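You operate a simulated robot arm through the tools that you are given. There is no shell and no other tool. Be economical: measure what you need, move in short steps, check, and stop when the job is done.

Carry out the task below with a simulated robot arm. There is one attempt and no reset: what you move stays moved.

TASK
Vacuum the puddle off the steel table, then switch off.
Fine: the grey coupling goes on the vacuum's inlet; the black fan nozzle goes back on its shelf. Set down upright: black fan nozzle.

The check looks at the end state, three seconds after you hand in, the way a careful person would. Anything else that was tipped, shoved, dropped, spilled or broken makes it a failure.

THE ROBOT
A 6-joint arm with a two-finger parallel gripper, fixed in place. Base frame: the origin is at the foot of the arm, x ahead of it, y to its left, z up. Readings come in cm, rad, newtons and seconds.
With the tool pointing down near the work surface it reaches from about 10 to 74 cm from the base axis. Its first joint turns from -2.897 to 2.897 rad. Payload 3.91 kg.
The TCP is the grasp point between the finger pads, 3 cm short of the fingertips. In the tool frame z runs along the fingers and y along their closing line. Largest opening 11 cm; finger width 2, thickness 1; the body of the gripper, 4.8 by 11.2 cm, starts 5.5 cm behind the TCP.
Orientation is that of the tool frame in the base frame, as [roll, pitch, yaw] about the fixed x, y, z axes, in that order (R = Rz(yaw) Ry(pitch) Rx(roll)). With the fingers straight down and closing along the base's y, the tool's x points along the base's -x, its y along +y and its z along -z.

THE INTERFACE
- The arm moves only by the tool step_arm. Its argument "rows" is a list of rows, each a list of 7 numbers: the shift along the base's x, y, z in cm, then the turn, a rotation vector about the base's x, y, z in rad, then the gripper command, from -1 (fully open) to 1 (shut), values between in proportion. In form: [[dx, dy, dz, wx, wy, wz, jaw], ...]. A call has 1 to 8 rows; each row shifts and turns the commanded pose from where the row before left it. Rows are played at 5 a second. More than 5 cm and 0.15 rad between two rows, or a gripper value outside its range, and nothing of the call is played. Where a pose cannot be reached the arm comes as near as it can. A force on the tool above 90 N (or 10 N above the force at the start of the call, whichever is more), or a blocked arm, ends the call early, and 0.2 s more pass. The fingers move at their own pace (about 4.5 cm/s each) and stop on an object; they squeeze with about 21 N. The grip force told is the motor's: it shows also when the fingers shut on nothing. Time passes only in rows, and 0.2 s behind the last, so rows that do not move let the fingers close. The reply holds the time, the measured pose of the TCP, the force on the tool along the base axes, the opening and the grip force, in the units named above and with some noise, with the torque about the TCP (base axes, N m) and any sound that the robot's microphone picked up.
- Cameras (640 x 400 px; columns grow to the right, rows downward): "scene" is fixed at [5.12, 49.95, 137.76]; the picture's right is [-0.74, -0.68, 0.00], its down [-0.44, 0.48, -0.75] and it looks along [0.51, -0.56, -0.66] (base axes); focal length 325 px, centre (320, 200). "wrist" rides on the gripper at [7.1, 2.2, -10.7] in the tool frame; the picture's right is [-0.29, 0.96, 0.00], its down [-0.76, -0.23, -0.61] and it looks along [-0.58, -0.18, 0.79] (tool axes); focal length 243 px, centre (320, 200). There is no depth. A picture from a camera that has moved, and an enlarged one, comes with that camera's place and axes in the base frame and with its lens.
- camera(camera): a new picture of that camera. No time passes.
- slide_trunk(by): slides the trunk up (or, below 0, down) by that many cm; the arm rides with it, the base frame stays. It gives what a move gives, with no picture.
- enlarge(camera, box): a new picture of the part [left, top, right, bottom] of that camera's present view, enlarged. No time passes.
- close_job(): hands the job in; it is judged then, once.

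Work in short steps. Places have to be worked out from the pictures, the camera data and where the tool is seen: move nearer, look again, correct. Check each grasp and each placing, and mend what went wrong. You have 120 turns and 84 pictures in all, those below and enlarged ones among them. Open the gripper and draw the arm clear of the work before you hand the job in, unless the task says otherwise.

The tools are called after "Request:" as a command line: name --pt "numbers of a row" for each row, then --argument value for the rest, lists and objects as JSON in quotes. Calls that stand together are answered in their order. step_arm: Moves the arm, as the interface text tells. Its arguments: {"type":"object","properties":{"rows":{"type":"array"}},"required":["rows"]} The other tools are called the same way: slide_trunk (by) slides the trunk up or down; camera (camera) takes a picture; enlarge (camera, box) takes an enlarged picture of a part of a camera's view; close_job () hands the job in.

At the start:

```text
time_s: 0.0
ee_pos: [51.5, -8.85, 106.42]
tcp_rot: [3.141, -0.001, 3.141]
ft_force: [0.2, 0.3, 0.2]
ft_torque: [0.04, 0.0, 0.02]
gripper_width: 11.01
grip_force: 0.1
trunk travel left (down, up): [-52.5, 6.5]
```

scene: 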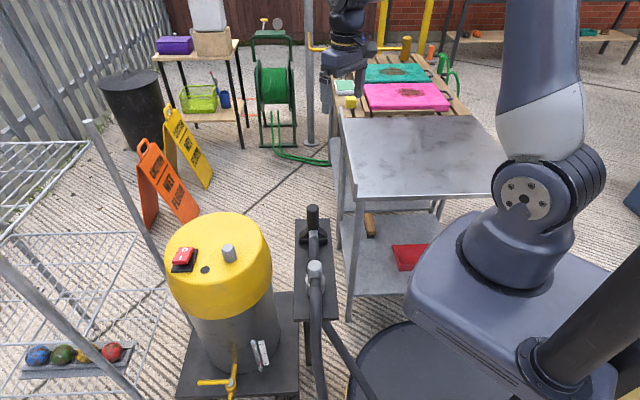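
wrist: 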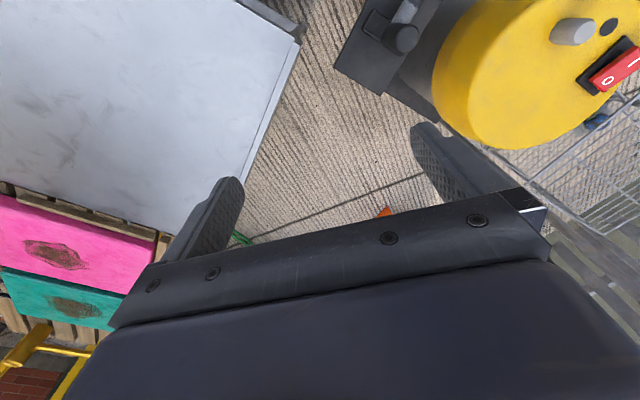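

I begin by looking closer at the vacuum, the shelf with the hose and nozzle, and the table.

Request:
enlarge --camera "scene" --box '[150, 190, 390, 400]'

Request:
enlarge --camera "scene" --box '[300, 20, 520, 220]'

```text
1.90 times, centred on (270, 295) of scene
camera zoom: at [5.12, 49.95, 137.76], right [-0.74, -0.68, 0.0], down [-0.44, 0.48, -0.75], along [0.51, -0.56, -0.66], focal length 619 px, centre (415, 19)
```

zoom: 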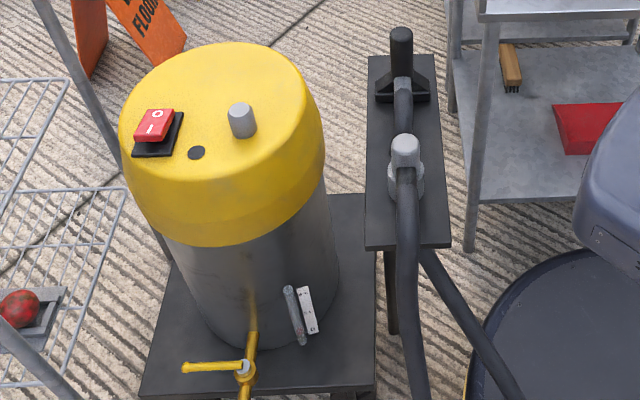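

```text
2.00 times, centred on (410, 120) of scene
camera zoom: at [5.12, 49.95, 137.76], right [-0.74, -0.68, 0.0], down [-0.44, 0.48, -0.75], along [0.51, -0.56, -0.66], focal length 650 px, centre (140, 360)
```

zoom: 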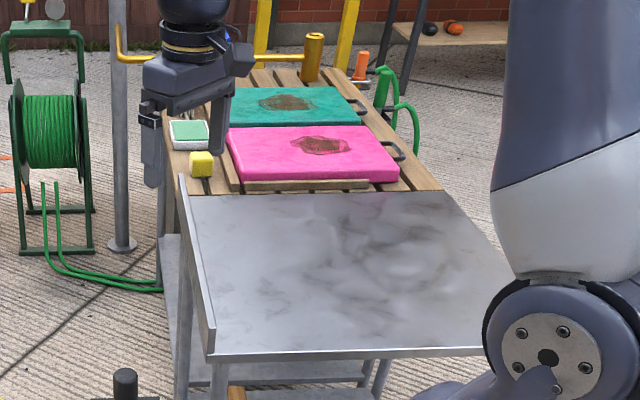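

The vacuum's stub looks to be near (56.6, 26.8, 75), the nozzle's post top near (50, 3.6, 76), and the table top around z 76. I move the arm back and left to look at the shelf and vacuum closer.

Request:
step_arm --pt "-4 3.5 0 0 0 0 -1" --pt "-4 3.5 0 0 0 0 -1" --pt "-4 3.5 0 0 0 0 -1" --pt "-4 3.5 0 0 0 0 -1" --pt "-3 3 0 0 0 0 -1"

Request:
camera --camera "wrist"

Request:
camera --camera "scene"

```text
refused: row 1 steps farther than a row can; nothing moved
```

```text
79 pictures are left
camera wrist: at [44.42, -6.86, 117.04], right [0.29, 0.96, 0.0], down [0.76, -0.23, 0.61], along [0.58, -0.18, -0.79], focal length 243 px, centre (320, 200)
```

wrist: 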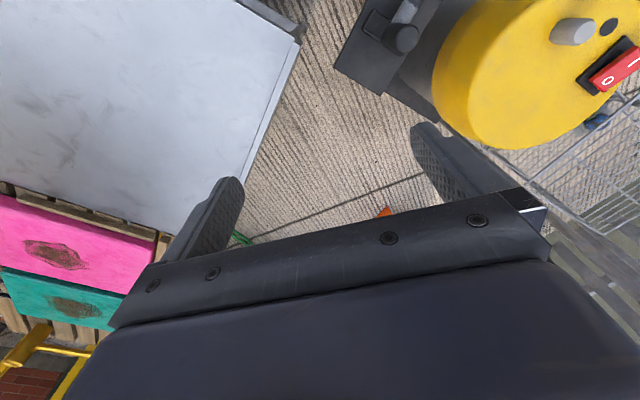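

```text
78 pictures are left
```

scene: 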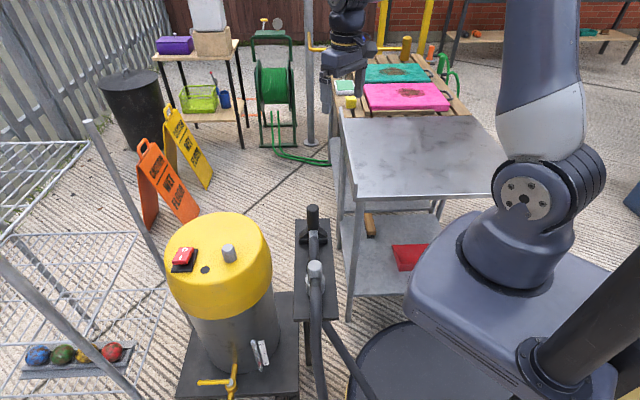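

The step limit is on the whole shift, so I use shorter rows.

Request:
step_arm --pt "-3.5 3.5 0 0 0 0 -1" --pt "-3.5 3.5 0 0 0 0 -1" --pt "-3.5 3.5 0 0 0 0 -1" --pt "-3.5 3.5 0 0 0 0 -1" --pt "-3.5 3.5 0 0 0 0 -1" --pt "-2 3.5 0 0 0 0 -1"

Request:
camera --camera "wrist"

```text
time_s: 1.4
ee_pos: [31.83, 12.31, 106.38]
tcp_rot: [3.14, 0.0, 3.141]
ft_force: [0.2, -0.1, -0.4]
ft_torque: [0.02, 0.01, 0.0]
gripper_width: 10.99
grip_force: 0.1
trunk travel left (down, up): [-52.5, 6.5]
```

```text
77 pictures are left
camera wrist: at [24.8, 14.23, 117.01], right [0.29, 0.96, 0.0], down [0.76, -0.23, 0.61], along [0.58, -0.18, -0.79], focal length 243 px, centre (320, 200)
```

wrist: 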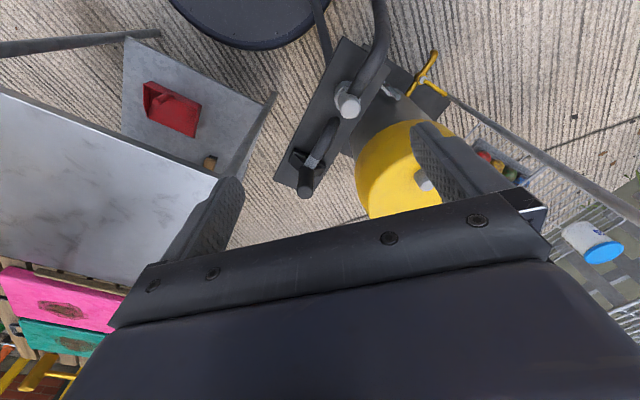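

Request:
enlarge --camera "wrist" --box '[260, 0, 460, 220]'

Request:
enlarge --camera "scene" --box '[280, 180, 350, 400]'

```text
1.82 times, centred on (360, 110) of wrist
camera zoom: at [24.8, 14.23, 117.01], right [0.29, 0.96, 0.0], down [0.76, -0.23, 0.61], along [0.58, -0.18, -0.79], focal length 441 px, centre (247, 364)
```

zoom: 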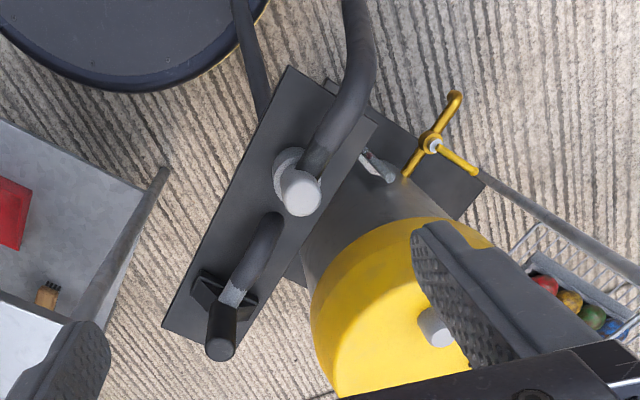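

```text
1.82 times, centred on (315, 290) of scene
camera zoom: at [5.12, 49.95, 137.76], right [-0.74, -0.68, 0.0], down [-0.44, 0.48, -0.75], along [0.51, -0.56, -0.66], focal length 591 px, centre (329, 36)
```

zoom: 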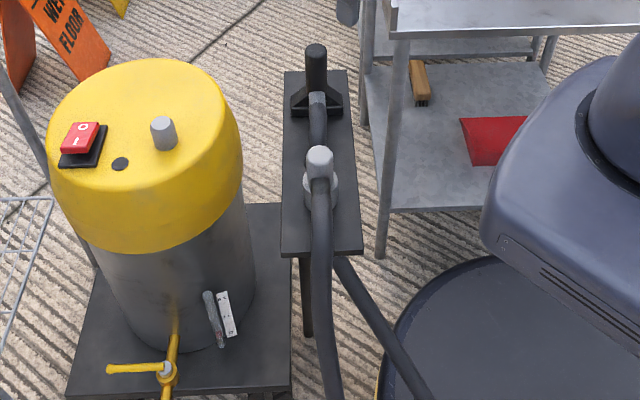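

The nozzle (black grip, fan foot) and the grey elbow coupling both stand on the narrow black shelf with hoses leaving toward the camera; the coupling is near (38, 15, 75). I now enlarge the tabletop to find the puddle.

Request:
enlarge --camera "scene" --box '[335, 105, 515, 205]'

Request:
enlarge --camera "wrist" --box '[0, 80, 240, 290]'

```text
3.56 times, centred on (425, 155) of scene
camera zoom: at [5.12, 49.95, 137.76], right [-0.74, -0.68, 0.0], down [-0.44, 0.48, -0.75], along [0.51, -0.56, -0.66], focal length 1156 px, centre (-53, 360)
```

zoom: 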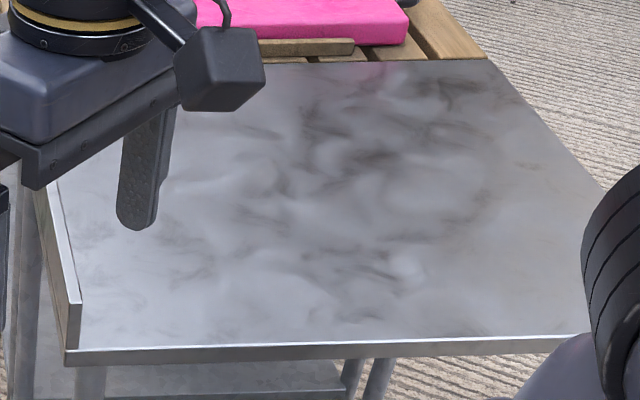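

```text
1.90 times, centred on (120, 185) of wrist
camera zoom: at [24.8, 14.23, 117.01], right [0.29, 0.96, 0.0], down [0.76, -0.23, 0.61], along [0.58, -0.18, -0.79], focal length 462 px, centre (701, 229)
```

zoom: 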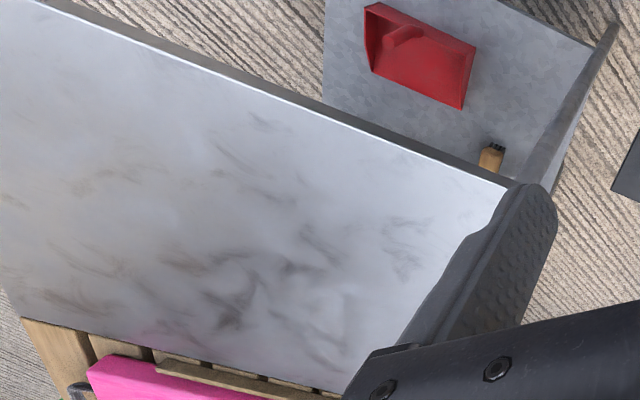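

I move over the table to find the puddle at close range.

Request:
step_arm --pt "0.5 -4.9 0 0 0 0 -1" --pt "0.5 -4.9 0 0 0 0 -1" --pt "0.5 -4.9 0 0 0 0 -1" --pt "0.5 -4.9 0 0 0 0 -1" --pt "0.5 -4.9 0 0 0 0 -1" --pt "0.5 -4.9 0 0 0 0 -1" --pt "0.5 -4.9 0 0 0 0 -1" --pt "0.5 -4.9 0 0 0 0 -1"

Request:
camera --camera "wrist"

```text
time_s: 3.2
ee_pos: [35.87, -27.26, 106.59]
tcp_rot: [3.141, -0.001, -3.141]
ft_force: [0.9, -0.2, 0.2]
ft_torque: [0.0, -0.03, 0.0]
gripper_width: 11.01
grip_force: 0.0
trunk travel left (down, up): [-52.5, 6.5]
```

```text
72 pictures are left
camera wrist: at [28.92, -25.23, 117.16], right [0.29, 0.96, 0.0], down [0.76, -0.23, 0.61], along [0.58, -0.18, -0.79], focal length 243 px, centre (320, 200)
```

wrist: 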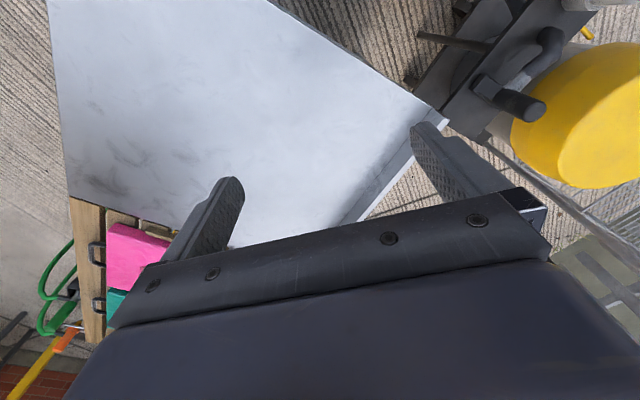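

Request:
enlarge --camera "wrist" --box '[40, 0, 450, 250]'

Request:
camera --camera "scene"

```text
1.56 times, centred on (245, 125) of wrist
camera zoom: at [28.92, -25.23, 117.16], right [0.29, 0.96, 0.0], down [0.76, -0.23, 0.61], along [0.58, -0.18, -0.79], focal length 379 px, centre (437, 317)
```

zoom: 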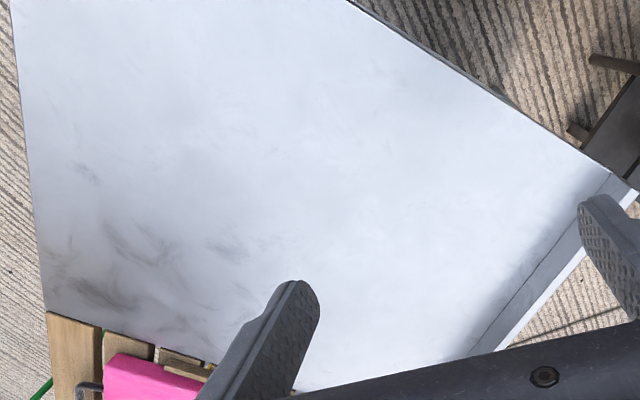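

```text
70 pictures are left
```

scene: 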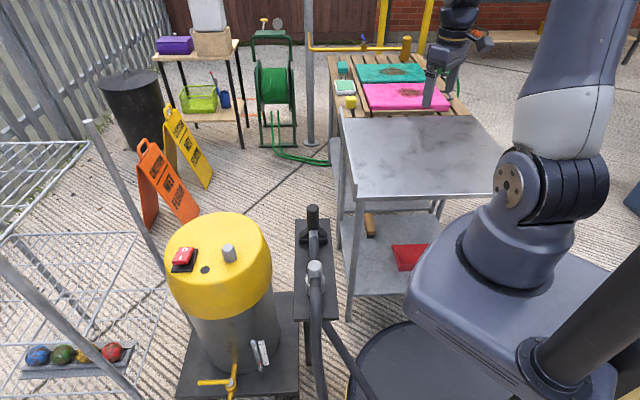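

Request:
enlarge --camera "scene" --box '[335, 110, 425, 200]'

Request:
enlarge --camera "scene" --box '[415, 110, 505, 200]'

```text
4.44 times, centred on (380, 155) of scene
camera zoom: at [5.12, 49.95, 137.76], right [-0.74, -0.68, 0.0], down [-0.44, 0.48, -0.75], along [0.51, -0.56, -0.66], focal length 1445 px, centre (53, 400)
```

zoom: 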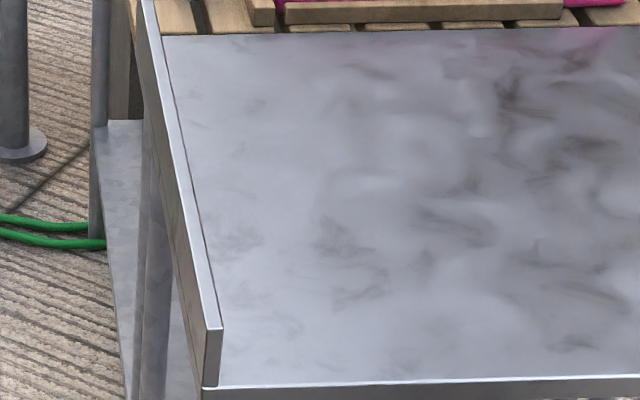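

```text
4.44 times, centred on (460, 155) of scene
camera zoom: at [5.12, 49.95, 137.76], right [-0.74, -0.68, 0.0], down [-0.44, 0.48, -0.75], along [0.51, -0.56, -0.66], focal length 1445 px, centre (-302, 400)
```

zoom: 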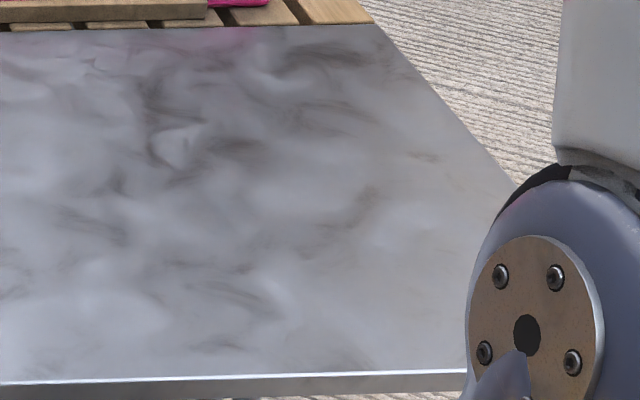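

No clear outline of the puddle yet; I go lower over the table for a closer look.

Request:
step_arm --pt "0 -3 -4 0 0 0 -1" --pt "0 -3 -4 0 0 0 -1" --pt "0 -3 -4 0 0 0 -1" --pt "0 -2 -4 0 0 0 -1"

Request:
camera --camera "wrist"

```text
time_s: 4.2
ee_pos: [36.08, -38.17, 90.35]
tcp_rot: [3.141, 0.0, -3.141]
ft_force: [0.4, 0.0, 0.1]
ft_torque: [0.0, 0.01, 0.01]
gripper_width: 11.0
grip_force: 0.0
trunk travel left (down, up): [-52.5, 6.5]
```

```text
67 pictures are left
camera wrist: at [29.07, -36.14, 101.03], right [0.29, 0.96, 0.0], down [0.76, -0.23, 0.61], along [0.58, -0.18, -0.79], focal length 243 px, centre (320, 200)
```

wrist: 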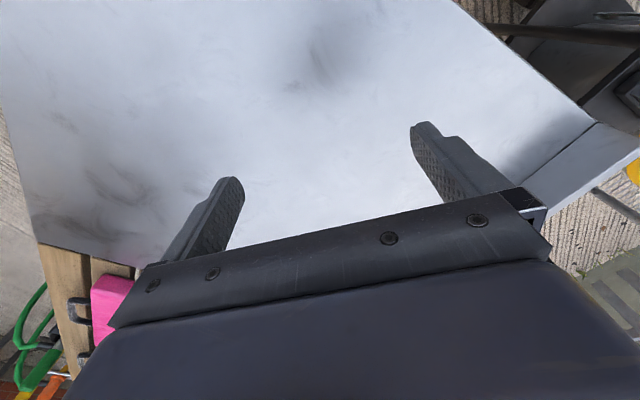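

Request:
step_arm --pt "0 -4.5 2 0 0 0 -1" --pt "0 -4.5 2 0 0 0 -1" --pt "0 -4.5 2 0 0 0 -1" --pt "0 -4.5 0 0 0 0 -1"

Request:
camera --camera "wrist"

```text
time_s: 5.2
ee_pos: [36.03, -56.17, 96.61]
tcp_rot: [3.139, -0.001, -3.142]
ft_force: [-0.3, 1.0, 0.7]
ft_torque: [0.01, 0.05, -0.01]
gripper_width: 10.99
grip_force: 0.1
trunk travel left (down, up): [-52.5, 6.5]
```

```text
66 pictures are left
camera wrist: at [29.04, -54.26, 107.21], right [0.29, 0.96, 0.0], down [0.76, -0.23, 0.61], along [0.58, -0.18, -0.79], focal length 243 px, centre (320, 200)
```

wrist: 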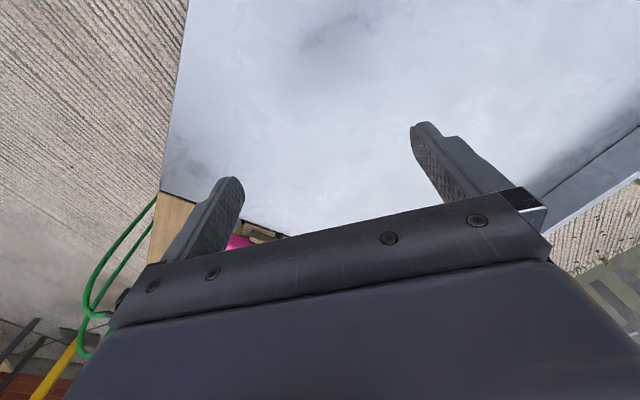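

At steep angles the table only mirrors the sky, so I'll find the puddle later with the nozzle. Now I go over to the grey coupling, turning the tool so its fingers close across the shelf.

Request:
step_arm --pt "0 4.9 0.5 0 0 -0.1 -1" --pt "0 4.9 0 0 0 -0.1 -1" --pt "0 4.9 0 0 0 -0.1 -1" --pt "0 4.9 0 0 0 -0.1 -1" --pt "0 4.9 0 0 0 -0.1 -1" --pt "0 4.9 0 0 0 -0.1 -1" --pt "0 4.9 0 0 0 -0.1 -1" --pt "0 4.9 0 0 0 -0.1 -1"

Request:
step_arm --pt "0 4.9 0 0 0 0 -1" --pt "0 4.9 0 0 0 0 -1" --pt "0 4.9 0 0 0 0 -1" --pt "0 4.9 0 0 0 0 -1" --pt "0 4.9 0 0 0 0 -1" --pt "0 4.9 0 0 0 0 -1" --pt "0 1 0 0 0 0 -1"

Request:
camera --camera "wrist"

```text
time_s: 7.0
ee_pos: [35.89, -16.76, 96.76]
tcp_rot: [3.14, 0.001, 2.338]
ft_force: [-0.3, -0.1, 0.8]
ft_torque: [0.01, -0.02, 0.03]
gripper_width: 11.01
grip_force: 0.0
trunk travel left (down, up): [-52.5, 6.5]
```

```text
time_s: 8.6
ee_pos: [35.81, 13.69, 97.0]
tcp_rot: [3.141, 0.002, 2.341]
ft_force: [-1.1, -0.4, 0.3]
ft_torque: [-0.03, 0.01, -0.02]
gripper_width: 11.01
grip_force: 0.1
trunk travel left (down, up): [-52.5, 6.5]
```

```text
65 pictures are left
camera wrist: at [32.45, 20.17, 107.55], right [0.89, 0.46, 0.0], down [0.36, -0.71, 0.61], along [0.28, -0.54, -0.79], focal length 243 px, centre (320, 200)
```

wrist: 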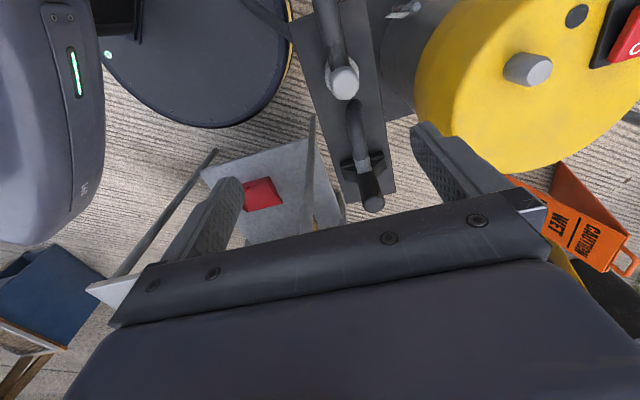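

Request:
enlarge --camera "wrist" --box '[280, 0, 440, 220]'

Request:
enlarge --camera "scene" --box '[280, 190, 350, 290]'

```text
1.82 times, centred on (360, 110) of wrist
camera zoom: at [32.45, 20.17, 107.55], right [0.89, 0.46, 0.0], down [0.36, -0.71, 0.61], along [0.28, -0.54, -0.79], focal length 441 px, centre (247, 364)
```

zoom: 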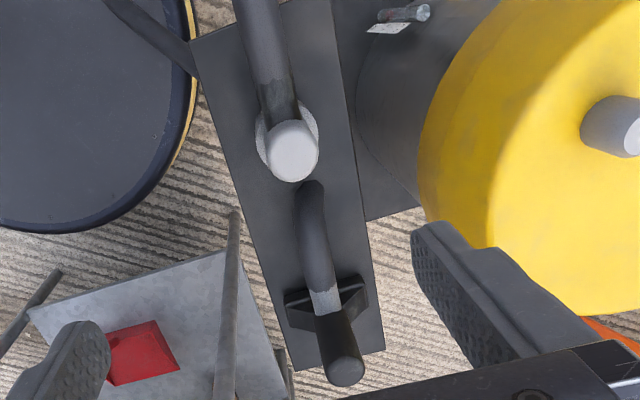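

```text
4.00 times, centred on (315, 240) of scene
camera zoom: at [5.12, 49.95, 137.76], right [-0.74, -0.68, 0.0], down [-0.44, 0.48, -0.75], along [0.51, -0.56, -0.66], focal length 1301 px, centre (340, 40)
```

zoom: 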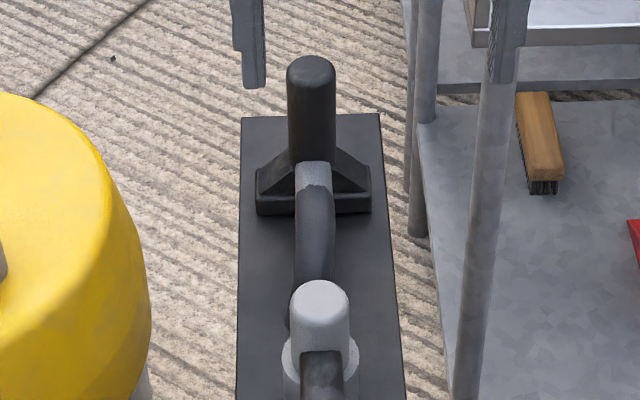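

Refined: knob top of the coupling at about (38.1, 15.5, 76), with a wider ring below about z 71. I come down above it and check before the last bit.

Request:
step_arm --pt "1.2 0.9 -4 0 0 0 -1" --pt "1.1 0.9 -4 0 0 0 -1" --pt "0 0 -4.5 0 0 0 -1"

Request:
camera --camera "wrist"

Request:
enlarge --camera "scene" --box '[260, 190, 380, 310]'

```text
time_s: 9.4
ee_pos: [38.37, 15.46, 84.49]
tcp_rot: [3.14, 0.0, 2.342]
ft_force: [0.1, 0.0, 0.0]
ft_torque: [-0.02, 0.02, 0.02]
gripper_width: 11.01
grip_force: 0.1
trunk travel left (down, up): [-52.5, 6.5]
```

```text
62 pictures are left
camera wrist: at [34.98, 22.04, 95.04], right [0.89, 0.46, 0.0], down [0.36, -0.71, 0.61], along [0.28, -0.54, -0.79], focal length 243 px, centre (320, 200)
```

wrist: 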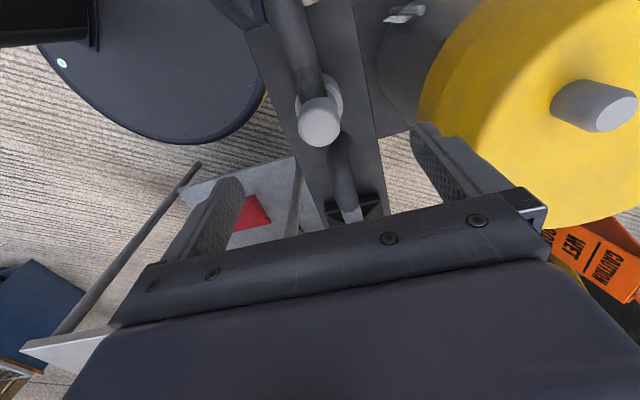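

```text
3.33 times, centred on (320, 250) of scene
camera zoom: at [5.12, 49.95, 137.76], right [-0.74, -0.68, 0.0], down [-0.44, 0.48, -0.75], along [0.51, -0.56, -0.66], focal length 1084 px, centre (320, 33)
```

zoom: 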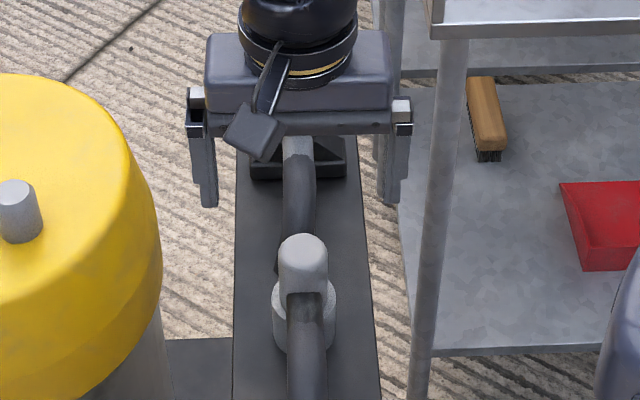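

The tool is centred over the knob within a few mm; I descend to z 74.2 and close.

Request:
step_arm --pt "0 0.2 -4 0 0 0 -1" --pt "0 0 -4 0 0 0 -1" --pt "0 0 -2.2 0 0 0 -1" --pt "0 0 0 0 0 0 1" --pt "0 0 0 0 0 0 1" --pt "0 0 0 0 0 0 1" --pt "0 0 0 0 0 0 1" --pt "0 0 0 0 0 0 1"

Request:
enlarge --camera "scene" --box '[260, 190, 380, 310]'

```text
time_s: 11.2
ee_pos: [38.16, 15.51, 74.31]
tcp_rot: [3.141, -0.001, 2.341]
ft_force: [-0.3, -0.4, 0.8]
ft_torque: [-0.04, 0.0, 0.0]
gripper_width: 3.47
grip_force: 21.1
trunk travel left (down, up): [-52.5, 6.5]
```

```text
3.33 times, centred on (320, 250) of scene
camera zoom: at [5.12, 49.95, 137.76], right [-0.74, -0.68, 0.0], down [-0.44, 0.48, -0.75], along [0.51, -0.56, -0.66], focal length 1084 px, centre (320, 33)
```

zoom: 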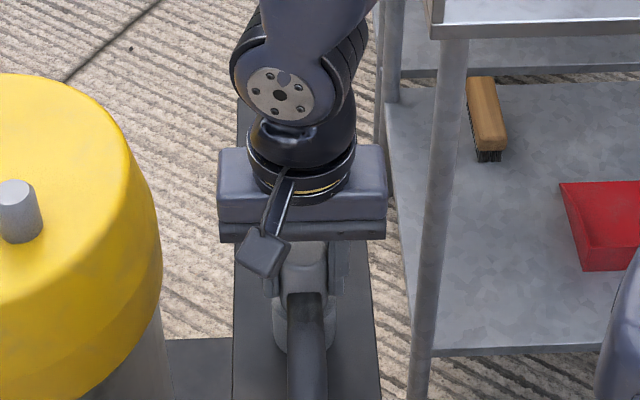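

Gripped at 3.47 cm. I lift straight up, watching the force.

Request:
step_arm --pt "0 0 2 0 0 0 1" --pt "0 0 3 0 0 0 1" --pt "0 0 4 0 0 0 1" --pt "0 0 4 0 0 0 1" --pt "0 0 3 0 0 0 1"

Request:
camera --camera "scene"

Request:
camera --camera "wrist"

```text
time_s: 12.4
ee_pos: [38.3, 15.44, 90.29]
tcp_rot: [3.141, 0.0, 2.341]
ft_force: [0.0, -0.3, -0.1]
ft_torque: [0.04, -0.01, 0.03]
gripper_width: 3.5
grip_force: 21.3
trunk travel left (down, up): [-52.5, 6.5]
```

```text
59 pictures are left
```

scene: 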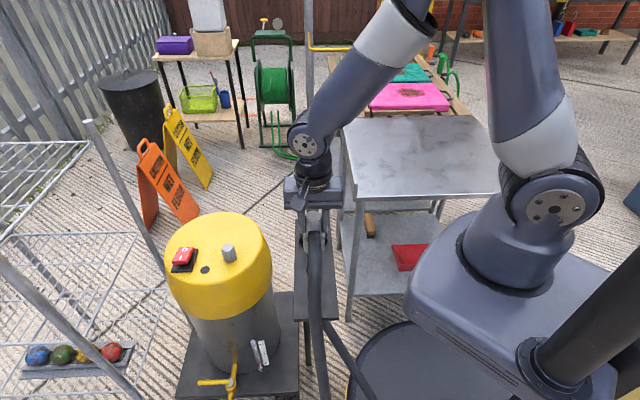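

```text
58 pictures are left
camera wrist: at [35.07, 21.99, 100.85], right [0.89, 0.46, 0.0], down [0.36, -0.71, 0.61], along [0.28, -0.54, -0.79], focal length 243 px, centre (320, 200)
```

wrist: 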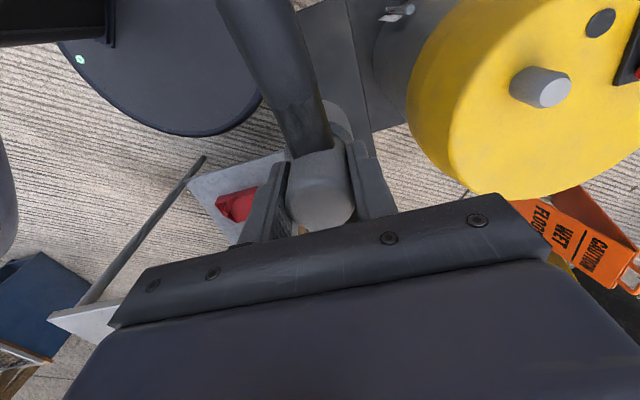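

The coupling is in hand. I check the lid's stub and dark disc, and the coupling's underside.

Request:
enlarge --camera "scene" --box '[160, 210, 280, 285]'

Request:
enlarge --camera "scene" --box '[275, 170, 355, 270]'

Request:
enlarge --camera "wrist" --box '[400, 0, 640, 200]'

```text
5.33 times, centred on (220, 248) of scene
camera zoom: at [5.12, 49.95, 137.76], right [-0.74, -0.68, 0.0], down [-0.44, 0.48, -0.75], along [0.51, -0.56, -0.66], focal length 1734 px, centre (853, -53)
```

zoom: 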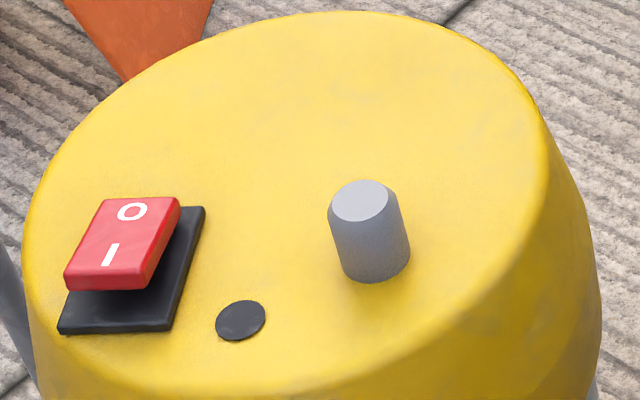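

```text
4.00 times, centred on (315, 220) of scene
camera zoom: at [5.12, 49.95, 137.76], right [-0.74, -0.68, 0.0], down [-0.44, 0.48, -0.75], along [0.51, -0.56, -0.66], focal length 1301 px, centre (340, 120)
```

zoom: 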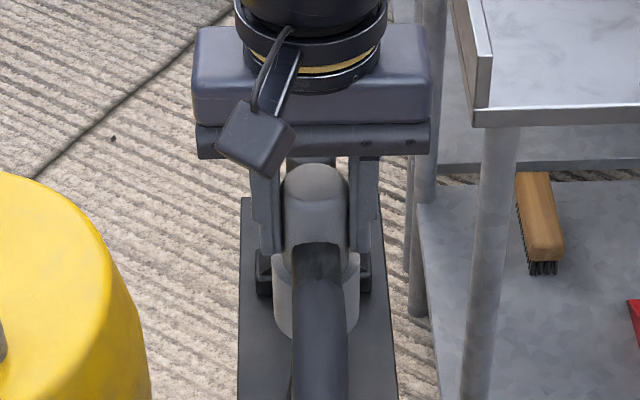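

```text
2.00 times, centred on (520, 100) of wrist
camera zoom: at [35.07, 21.99, 100.85], right [0.89, 0.46, 0.0], down [0.36, -0.71, 0.61], along [0.28, -0.54, -0.79], focal length 485 px, centre (-80, 400)
```

zoom: 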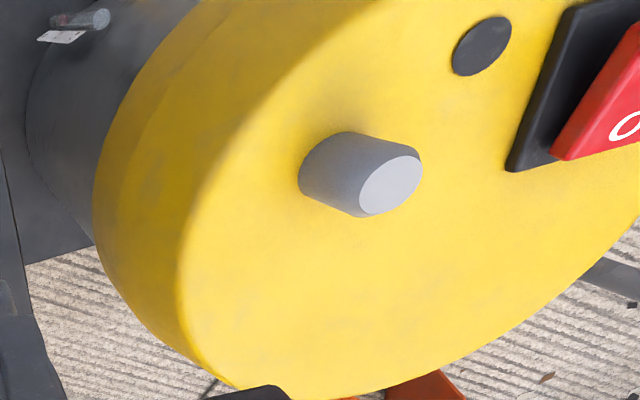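

The stub on the lid, about (56.5, 26.7), top z 77, lid z 73.5, is a plain spigot, and the coupling has a sleeve beneath it ending 9.5 cm below the TCP. I raise it and carry it over the stub.

Request:
step_arm --pt "0 0 2.2 0 0 0 1" --pt "3.7 2.3 0 0 0 0 1" --pt "3.7 2.3 0 0 0 0 1" --pt "3.6 2.2 0 0 0 0 1" --pt "3.6 2.2 0 0 0 0 1" --pt "3.6 2.2 0 0 0 0 1"

Request:
camera --camera "wrist"

Request:
enlarge --camera "scene" --box '[160, 170, 290, 290]'

```text
time_s: 13.8
ee_pos: [56.4, 26.5, 92.35]
tcp_rot: [3.141, 0.001, 2.341]
ft_force: [-0.5, -0.2, -1.4]
ft_torque: [0.0, -0.02, 0.0]
gripper_width: 3.47
grip_force: 21.1
trunk travel left (down, up): [-52.5, 6.5]
```

```text
54 pictures are left
camera wrist: at [53.23, 32.93, 102.88], right [0.89, 0.46, 0.0], down [0.36, -0.71, 0.61], along [0.28, -0.54, -0.79], focal length 243 px, centre (320, 200)
```

wrist: 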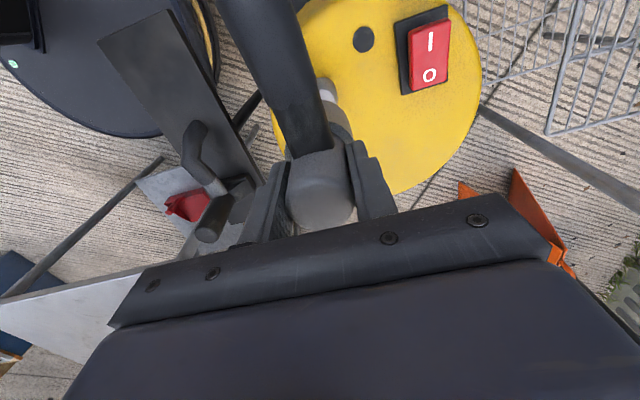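

```text
3.33 times, centred on (225, 230) of scene
camera zoom: at [5.12, 49.95, 137.76], right [-0.74, -0.68, 0.0], down [-0.44, 0.48, -0.75], along [0.51, -0.56, -0.66], focal length 1084 px, centre (637, 100)
```

zoom: 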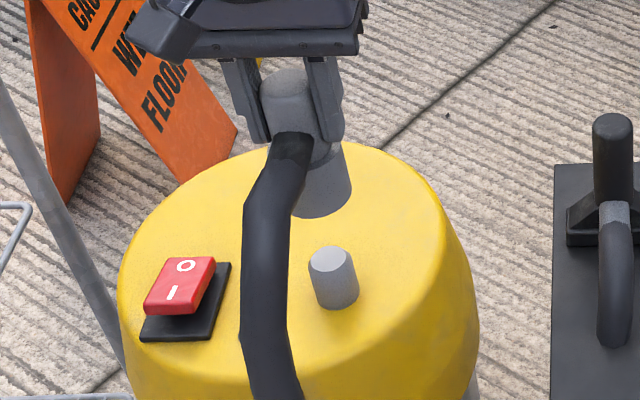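

Request:
enlarge --camera "wrist" --box '[270, 60, 390, 230]'

```text
2.35 times, centred on (330, 145) of wrist
camera zoom: at [53.23, 32.93, 102.88], right [0.89, 0.46, 0.0], down [0.36, -0.71, 0.61], along [0.28, -0.54, -0.79], focal length 571 px, centre (296, 329)
```

zoom: 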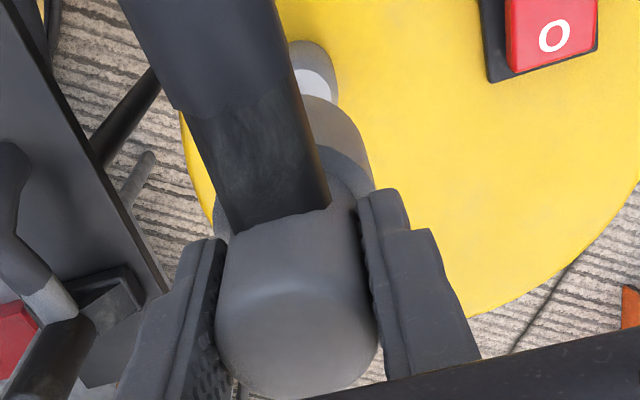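

Stub and coupling agree within a few mm; I shift 1–2 mm and lower until the sleeve is just above the stub, then look again.

Request:
step_arm --pt "0.1 0.2 -2 0 0 0 1" --pt "0 0 -2 0 0 0 1" --pt "0 0 -0.5 0 0 0 1"

Request:
enlarge --camera "scene" --box '[190, 190, 270, 270]'

Request:
enlarge --camera "wrist" --box '[270, 60, 390, 230]'

```text
time_s: 14.6
ee_pos: [56.65, 26.81, 87.74]
tcp_rot: [-3.142, 0.001, 2.341]
ft_force: [0.7, 1.3, -1.6]
ft_torque: [0.0, 0.01, 0.01]
gripper_width: 3.5
grip_force: 21.0
trunk travel left (down, up): [-52.5, 6.5]
```

```text
5.00 times, centred on (230, 230) of scene
camera zoom: at [5.12, 49.95, 137.76], right [-0.74, -0.68, 0.0], down [-0.44, 0.48, -0.75], along [0.51, -0.56, -0.66], focal length 1626 px, centre (770, 50)
```

zoom: 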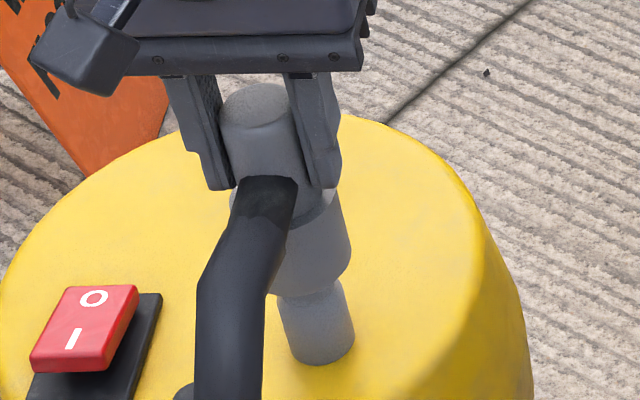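

```text
2.35 times, centred on (330, 145) of wrist
camera zoom: at [53.35, 33.28, 98.4], right [0.89, 0.46, 0.0], down [0.36, -0.71, 0.61], along [0.28, -0.54, -0.79], focal length 571 px, centre (296, 329)
```

zoom: 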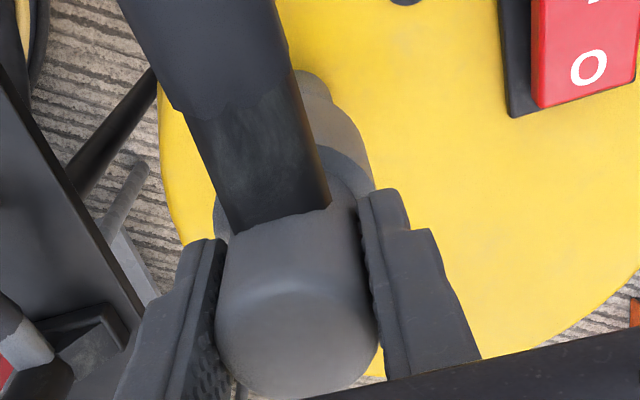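

Both views show the sleeve over the stub within about 1 mm. I nudge 1 mm and lower gently.

Request:
step_arm --pt "-0.1 -0.1 -0.4 0 0 0 1" --pt "0 0 -0.5 0 0 0 1" --pt "0 0 -0.5 0 0 0 1" --pt "0 0 -0.3 0 0 0 1"

```text
time_s: 15.6
ee_pos: [56.36, 26.79, 86.37]
tcp_rot: [3.141, 0.0, 2.339]
ft_force: [-1.0, 0.1, -0.4]
ft_torque: [-0.03, 0.0, -0.02]
gripper_width: 3.48
grip_force: 21.1
trunk travel left (down, up): [-52.5, 6.5]
```

No contact force; I go on down in small rows.

Request:
step_arm --pt "0 0 -0.4 0 0 0 1" --pt "0 0 -0.4 0 0 0 1" --pt "0 0 -0.4 0 0 0 1" --pt "0 0 -0.4 0 0 0 1"

Request:
enlarge --camera "scene" --box '[190, 190, 270, 270]'

```text
time_s: 16.6
ee_pos: [56.4, 26.78, 84.59]
tcp_rot: [-3.141, 0.0, 2.34]
ft_force: [0.1, -0.4, -1.1]
ft_torque: [-0.01, 0.0, 0.0]
gripper_width: 3.5
grip_force: 20.7
trunk travel left (down, up): [-52.5, 6.5]
```

```text
5.00 times, centred on (230, 230) of scene
camera zoom: at [5.12, 49.95, 137.76], right [-0.74, -0.68, 0.0], down [-0.44, 0.48, -0.75], along [0.51, -0.56, -0.66], focal length 1626 px, centre (770, 50)
```

zoom: 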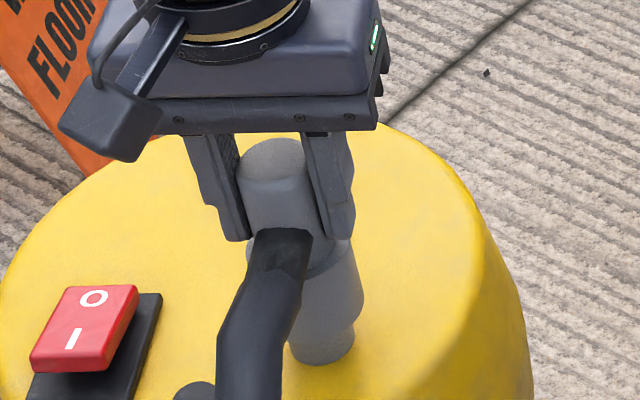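

The sleeve is sliding onto the stub without force. I continue until it seats.

Request:
step_arm --pt "0 0 -0.4 0 0 0 1" --pt "0 0 -0.4 0 0 0 1" --pt "0 0 -0.3 0 0 0 1" --pt "0 0 -0.3 0 0 0 1"

Request:
enlarge --camera "scene" --box '[190, 190, 270, 270]'

```text
time_s: 17.6
ee_pos: [56.28, 26.75, 83.22]
tcp_rot: [-3.141, -0.001, 2.341]
ft_force: [0.0, 0.7, -0.6]
ft_torque: [0.0, 0.0, 0.01]
gripper_width: 3.49
grip_force: 20.8
trunk travel left (down, up): [-52.5, 6.5]
```

```text
5.00 times, centred on (230, 230) of scene
camera zoom: at [5.12, 49.95, 137.76], right [-0.74, -0.68, 0.0], down [-0.44, 0.48, -0.75], along [0.51, -0.56, -0.66], focal length 1626 px, centre (770, 50)
```

zoom: 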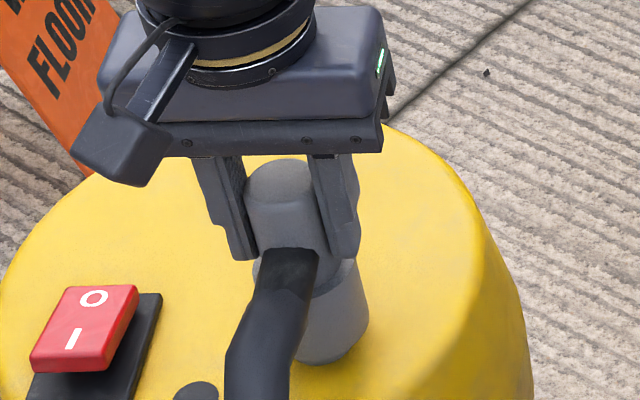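

Request:
step_arm --pt "0 0 -0.3 0 0 0 1" --pt "0 0 -0.3 0 0 0 1" --pt "0 0 -0.3 0 0 0 1"

Request:
enlarge --camera "scene" --box '[190, 190, 270, 270]'

```text
time_s: 18.4
ee_pos: [56.51, 26.84, 82.33]
tcp_rot: [3.141, 0.0, 2.34]
ft_force: [-0.4, 0.1, -1.1]
ft_torque: [0.0, -0.01, -0.01]
gripper_width: 3.5
grip_force: 20.6
trunk travel left (down, up): [-52.5, 6.5]
```

```text
5.00 times, centred on (230, 230) of scene
camera zoom: at [5.12, 49.95, 137.76], right [-0.74, -0.68, 0.0], down [-0.44, 0.48, -0.75], along [0.51, -0.56, -0.66], focal length 1626 px, centre (770, 50)
```

zoom: 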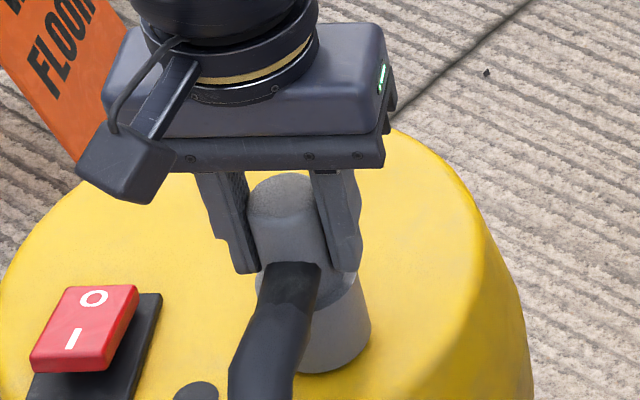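

Request:
step_arm --pt "0 0 -0.2 0 0 0 1" --pt "0 0 -0.2 0 0 0 1" --pt "0 0 -0.2 0 0 0 1"

```text
time_s: 19.2
ee_pos: [56.46, 26.9, 81.85]
tcp_rot: [-3.141, -0.001, 2.341]
ft_force: [-1.1, -0.4, 2.7]
ft_torque: [0.04, 0.16, 0.01]
gripper_width: 3.49
grip_force: 20.9
trunk travel left (down, up): [-52.5, 6.5]
```

Light contact shows (2.7 N). I press a bit more to seat it.

Request:
step_arm --pt "0 0 -0.2 0 0 0 1" --pt "0 0 -0.2 0 0 0 1"

```text
time_s: 19.8
ee_pos: [56.47, 26.74, 81.49]
tcp_rot: [3.138, 0.002, 2.34]
ft_force: [0.0, 1.2, 17.9]
ft_torque: [-0.05, 0.04, -0.01]
gripper_width: 3.52
grip_force: 20.9
trunk travel left (down, up): [-52.5, 6.5]
```

Request:
step_arm --pt "0 0 -0.2 0 0 0 1" --pt "0 0 0.4 0 0 0 1" --pt "0 0 0 0 0 0 -0.2" --pt "0 0 0 0 0 0 -0.2" --pt "0 0 0 0 0 0 -0.2" --pt "0 0 0 0 0 0 -0.2"

Request:
enlarge --camera "scene" --box '[160, 170, 290, 290]'

```text
time_s: 21.2
ee_pos: [56.4, 26.84, 81.44]
tcp_rot: [-3.141, -0.001, 2.34]
ft_force: [-0.3, 0.6, 0.3]
ft_torque: [0.01, 0.02, -0.03]
gripper_width: 6.61
grip_force: 0.1
trunk travel left (down, up): [-52.5, 6.5]
```

```text
3.33 times, centred on (225, 230) of scene
camera zoom: at [5.12, 49.95, 137.76], right [-0.74, -0.68, 0.0], down [-0.44, 0.48, -0.75], along [0.51, -0.56, -0.66], focal length 1084 px, centre (637, 100)
```

zoom: 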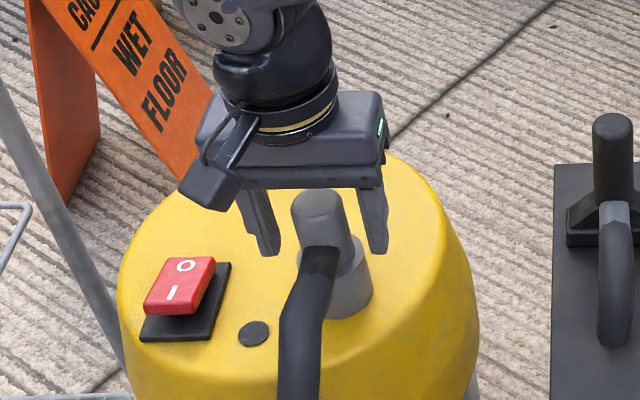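

The coupling stands seated on the inlet. I rise and go over the switch; its "I" end is near (63.5, 35.8, 76) and its "O" end near (65.2, 33.7).

Request:
step_arm --pt "0 0 4 0 0 0 -0.2" --pt "0 0 5 0 0 0 -0.2" --pt "2.4 3 0 0 0 0 1" --pt "2.4 3 0 0 0 0 1" --pt "2.3 2.9 0 0 0 0 1"

Request:
camera --camera "wrist"

Request:
enlarge --camera "scene" --box '[160, 200, 260, 290]'

```text
time_s: 22.4
ee_pos: [63.72, 35.8, 90.45]
tcp_rot: [-3.14, 0.0, 2.339]
ft_force: [0.8, 0.3, 0.6]
ft_torque: [0.02, 0.0, 0.02]
gripper_width: 0.0
grip_force: 3.8
trunk travel left (down, up): [-52.5, 6.5]
```

```text
45 pictures are left
camera wrist: at [60.42, 42.23, 101.08], right [0.89, 0.46, 0.0], down [0.36, -0.71, 0.61], along [0.28, -0.54, -0.79], focal length 243 px, centre (320, 200)
```

wrist: 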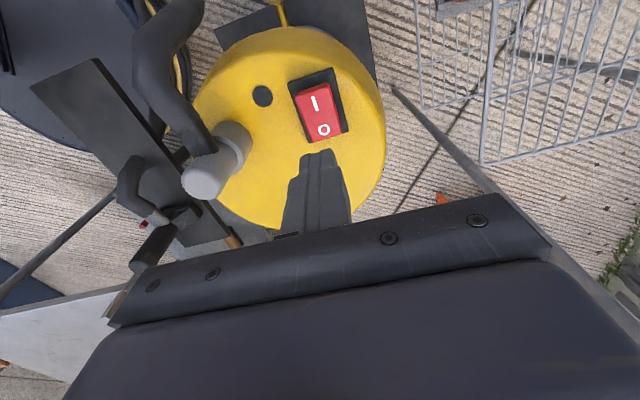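

```text
4.44 times, centred on (210, 245) of scene
camera zoom: at [5.12, 49.95, 137.76], right [-0.74, -0.68, 0.0], down [-0.44, 0.48, -0.75], along [0.51, -0.56, -0.66], focal length 1445 px, centre (809, 0)
```

zoom: 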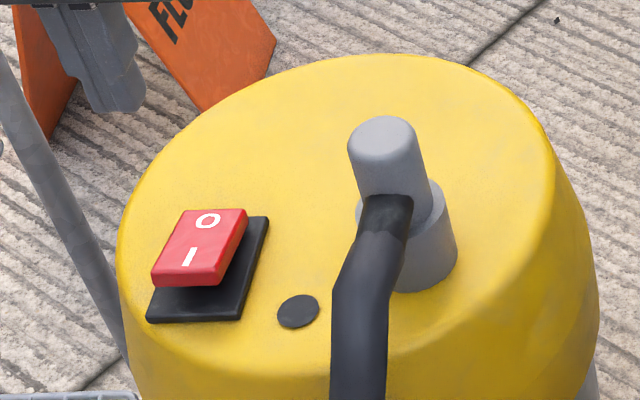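

The "I" end is raised (so it is off). I line up with the outer part of the "I" half, at (62.8, 36.4), and come down with closed fingers.

Request:
step_arm --pt "-0.9 0.6 -4 0 0 0 1" --pt "0 0 -4 0 0 0 1" --pt "0 0 -1 0 0 0 1" --pt "0 0 -0.5 0 0 0 1"

Request:
enlarge --camera "scene" --box '[160, 200, 260, 290]'

```text
time_s: 23.4
ee_pos: [62.68, 36.51, 80.91]
tcp_rot: [-3.14, 0.0, 2.342]
ft_force: [0.1, 0.3, -0.5]
ft_torque: [0.01, 0.01, 0.0]
gripper_width: 0.0
grip_force: 20.5
trunk travel left (down, up): [-52.5, 6.5]
```

```text
4.44 times, centred on (210, 245) of scene
camera zoom: at [5.12, 49.95, 137.76], right [-0.74, -0.68, 0.0], down [-0.44, 0.48, -0.75], along [0.51, -0.56, -0.66], focal length 1445 px, centre (809, 0)
```

zoom: 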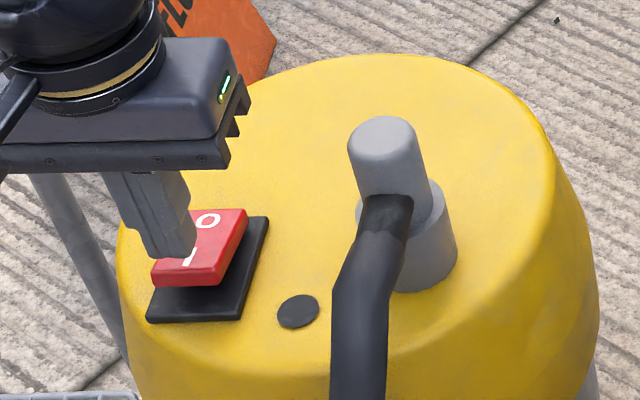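

Request:
step_arm --pt "0 0 -0.4 0 0 0 1" --pt "0 0 -0.4 0 0 0 1" --pt "0 0 -0.3 0 0 0 1"

```text
time_s: 24.2
ee_pos: [62.54, 36.42, 79.89]
tcp_rot: [3.14, 0.0, 2.341]
ft_force: [0.3, 0.1, -1.4]
ft_torque: [0.01, 0.0, -0.01]
gripper_width: 0.01
grip_force: 21.2
trunk travel left (down, up): [-52.5, 6.5]
```

Request:
step_arm --pt "0 0 -0.3 0 0 0 1" --pt "0 0 -0.3 0 0 0 1" --pt "0 0 -0.3 0 0 0 1"

```text
time_s: 25.0
ee_pos: [62.64, 36.23, 79.05]
tcp_rot: [3.14, -0.002, 2.343]
ft_force: [-1.8, 0.8, 4.4]
ft_torque: [-0.01, 0.02, 0.03]
gripper_width: 0.0
grip_force: 20.9
trunk travel left (down, up): [-52.5, 6.5]
```

Contact begins (4.4 N); I press further.

Request:
step_arm --pt "0 0 -0.3 0 0 0 1" --pt "0 0 -0.3 0 0 0 1" --pt "0 0 -0.2 0 0 0 1"

```text
time_s: 25.8
ee_pos: [62.57, 36.33, 79.09]
tcp_rot: [3.131, 0.004, 2.342]
ft_force: [-8.3, -5.0, 48.4]
ft_torque: [-0.55, -0.02, 0.42]
gripper_width: 0.0
grip_force: 21.3
trunk travel left (down, up): [-52.5, 6.5]
```

48 N and it did not yield further; I back off and look at the rocker.

Request:
step_arm --pt "0 0 1.5 0 0 0 1" --pt "0 0 4 0 0 0 1" --pt "3 -4 3 0 0 0 1"

Request:
enlarge --camera "scene" --box '[160, 220, 220, 290]'

Request:
enlarge --camera "wrist" --box '[240, 20, 400, 170]'

```text
refused: row 3 steps farther than a row can; nothing moved
```

```text
5.71 times, centred on (190, 255) of scene
camera zoom: at [5.12, 49.95, 137.76], right [-0.74, -0.68, 0.0], down [-0.44, 0.48, -0.75], along [0.51, -0.56, -0.66], focal length 1858 px, centre (1063, -114)
```

zoom: 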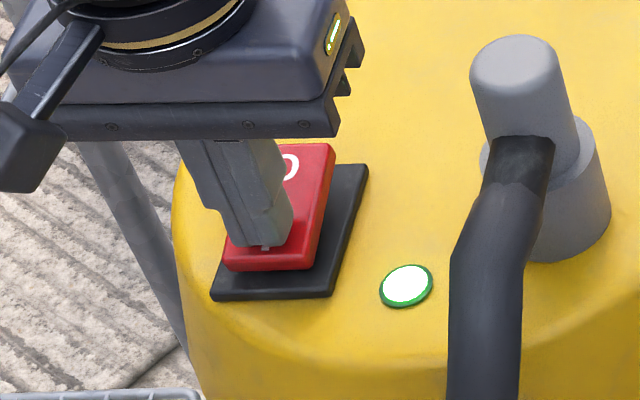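

```text
2.67 times, centred on (320, 95) of wrist
camera zoom: at [59.15, 42.73, 89.62], right [0.89, 0.46, 0.01], down [0.36, -0.71, 0.61], along [0.29, -0.54, -0.79], focal length 647 px, centre (320, 480)
```

zoom: 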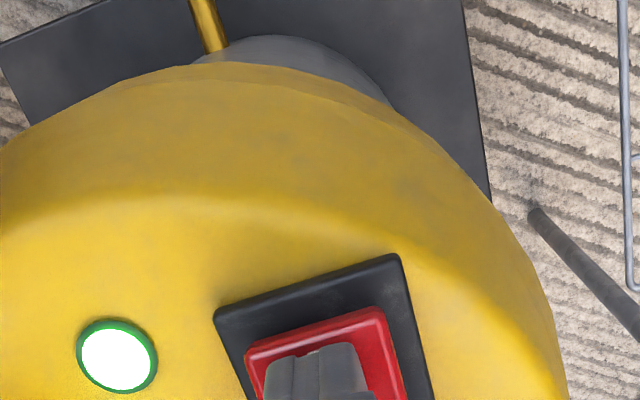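

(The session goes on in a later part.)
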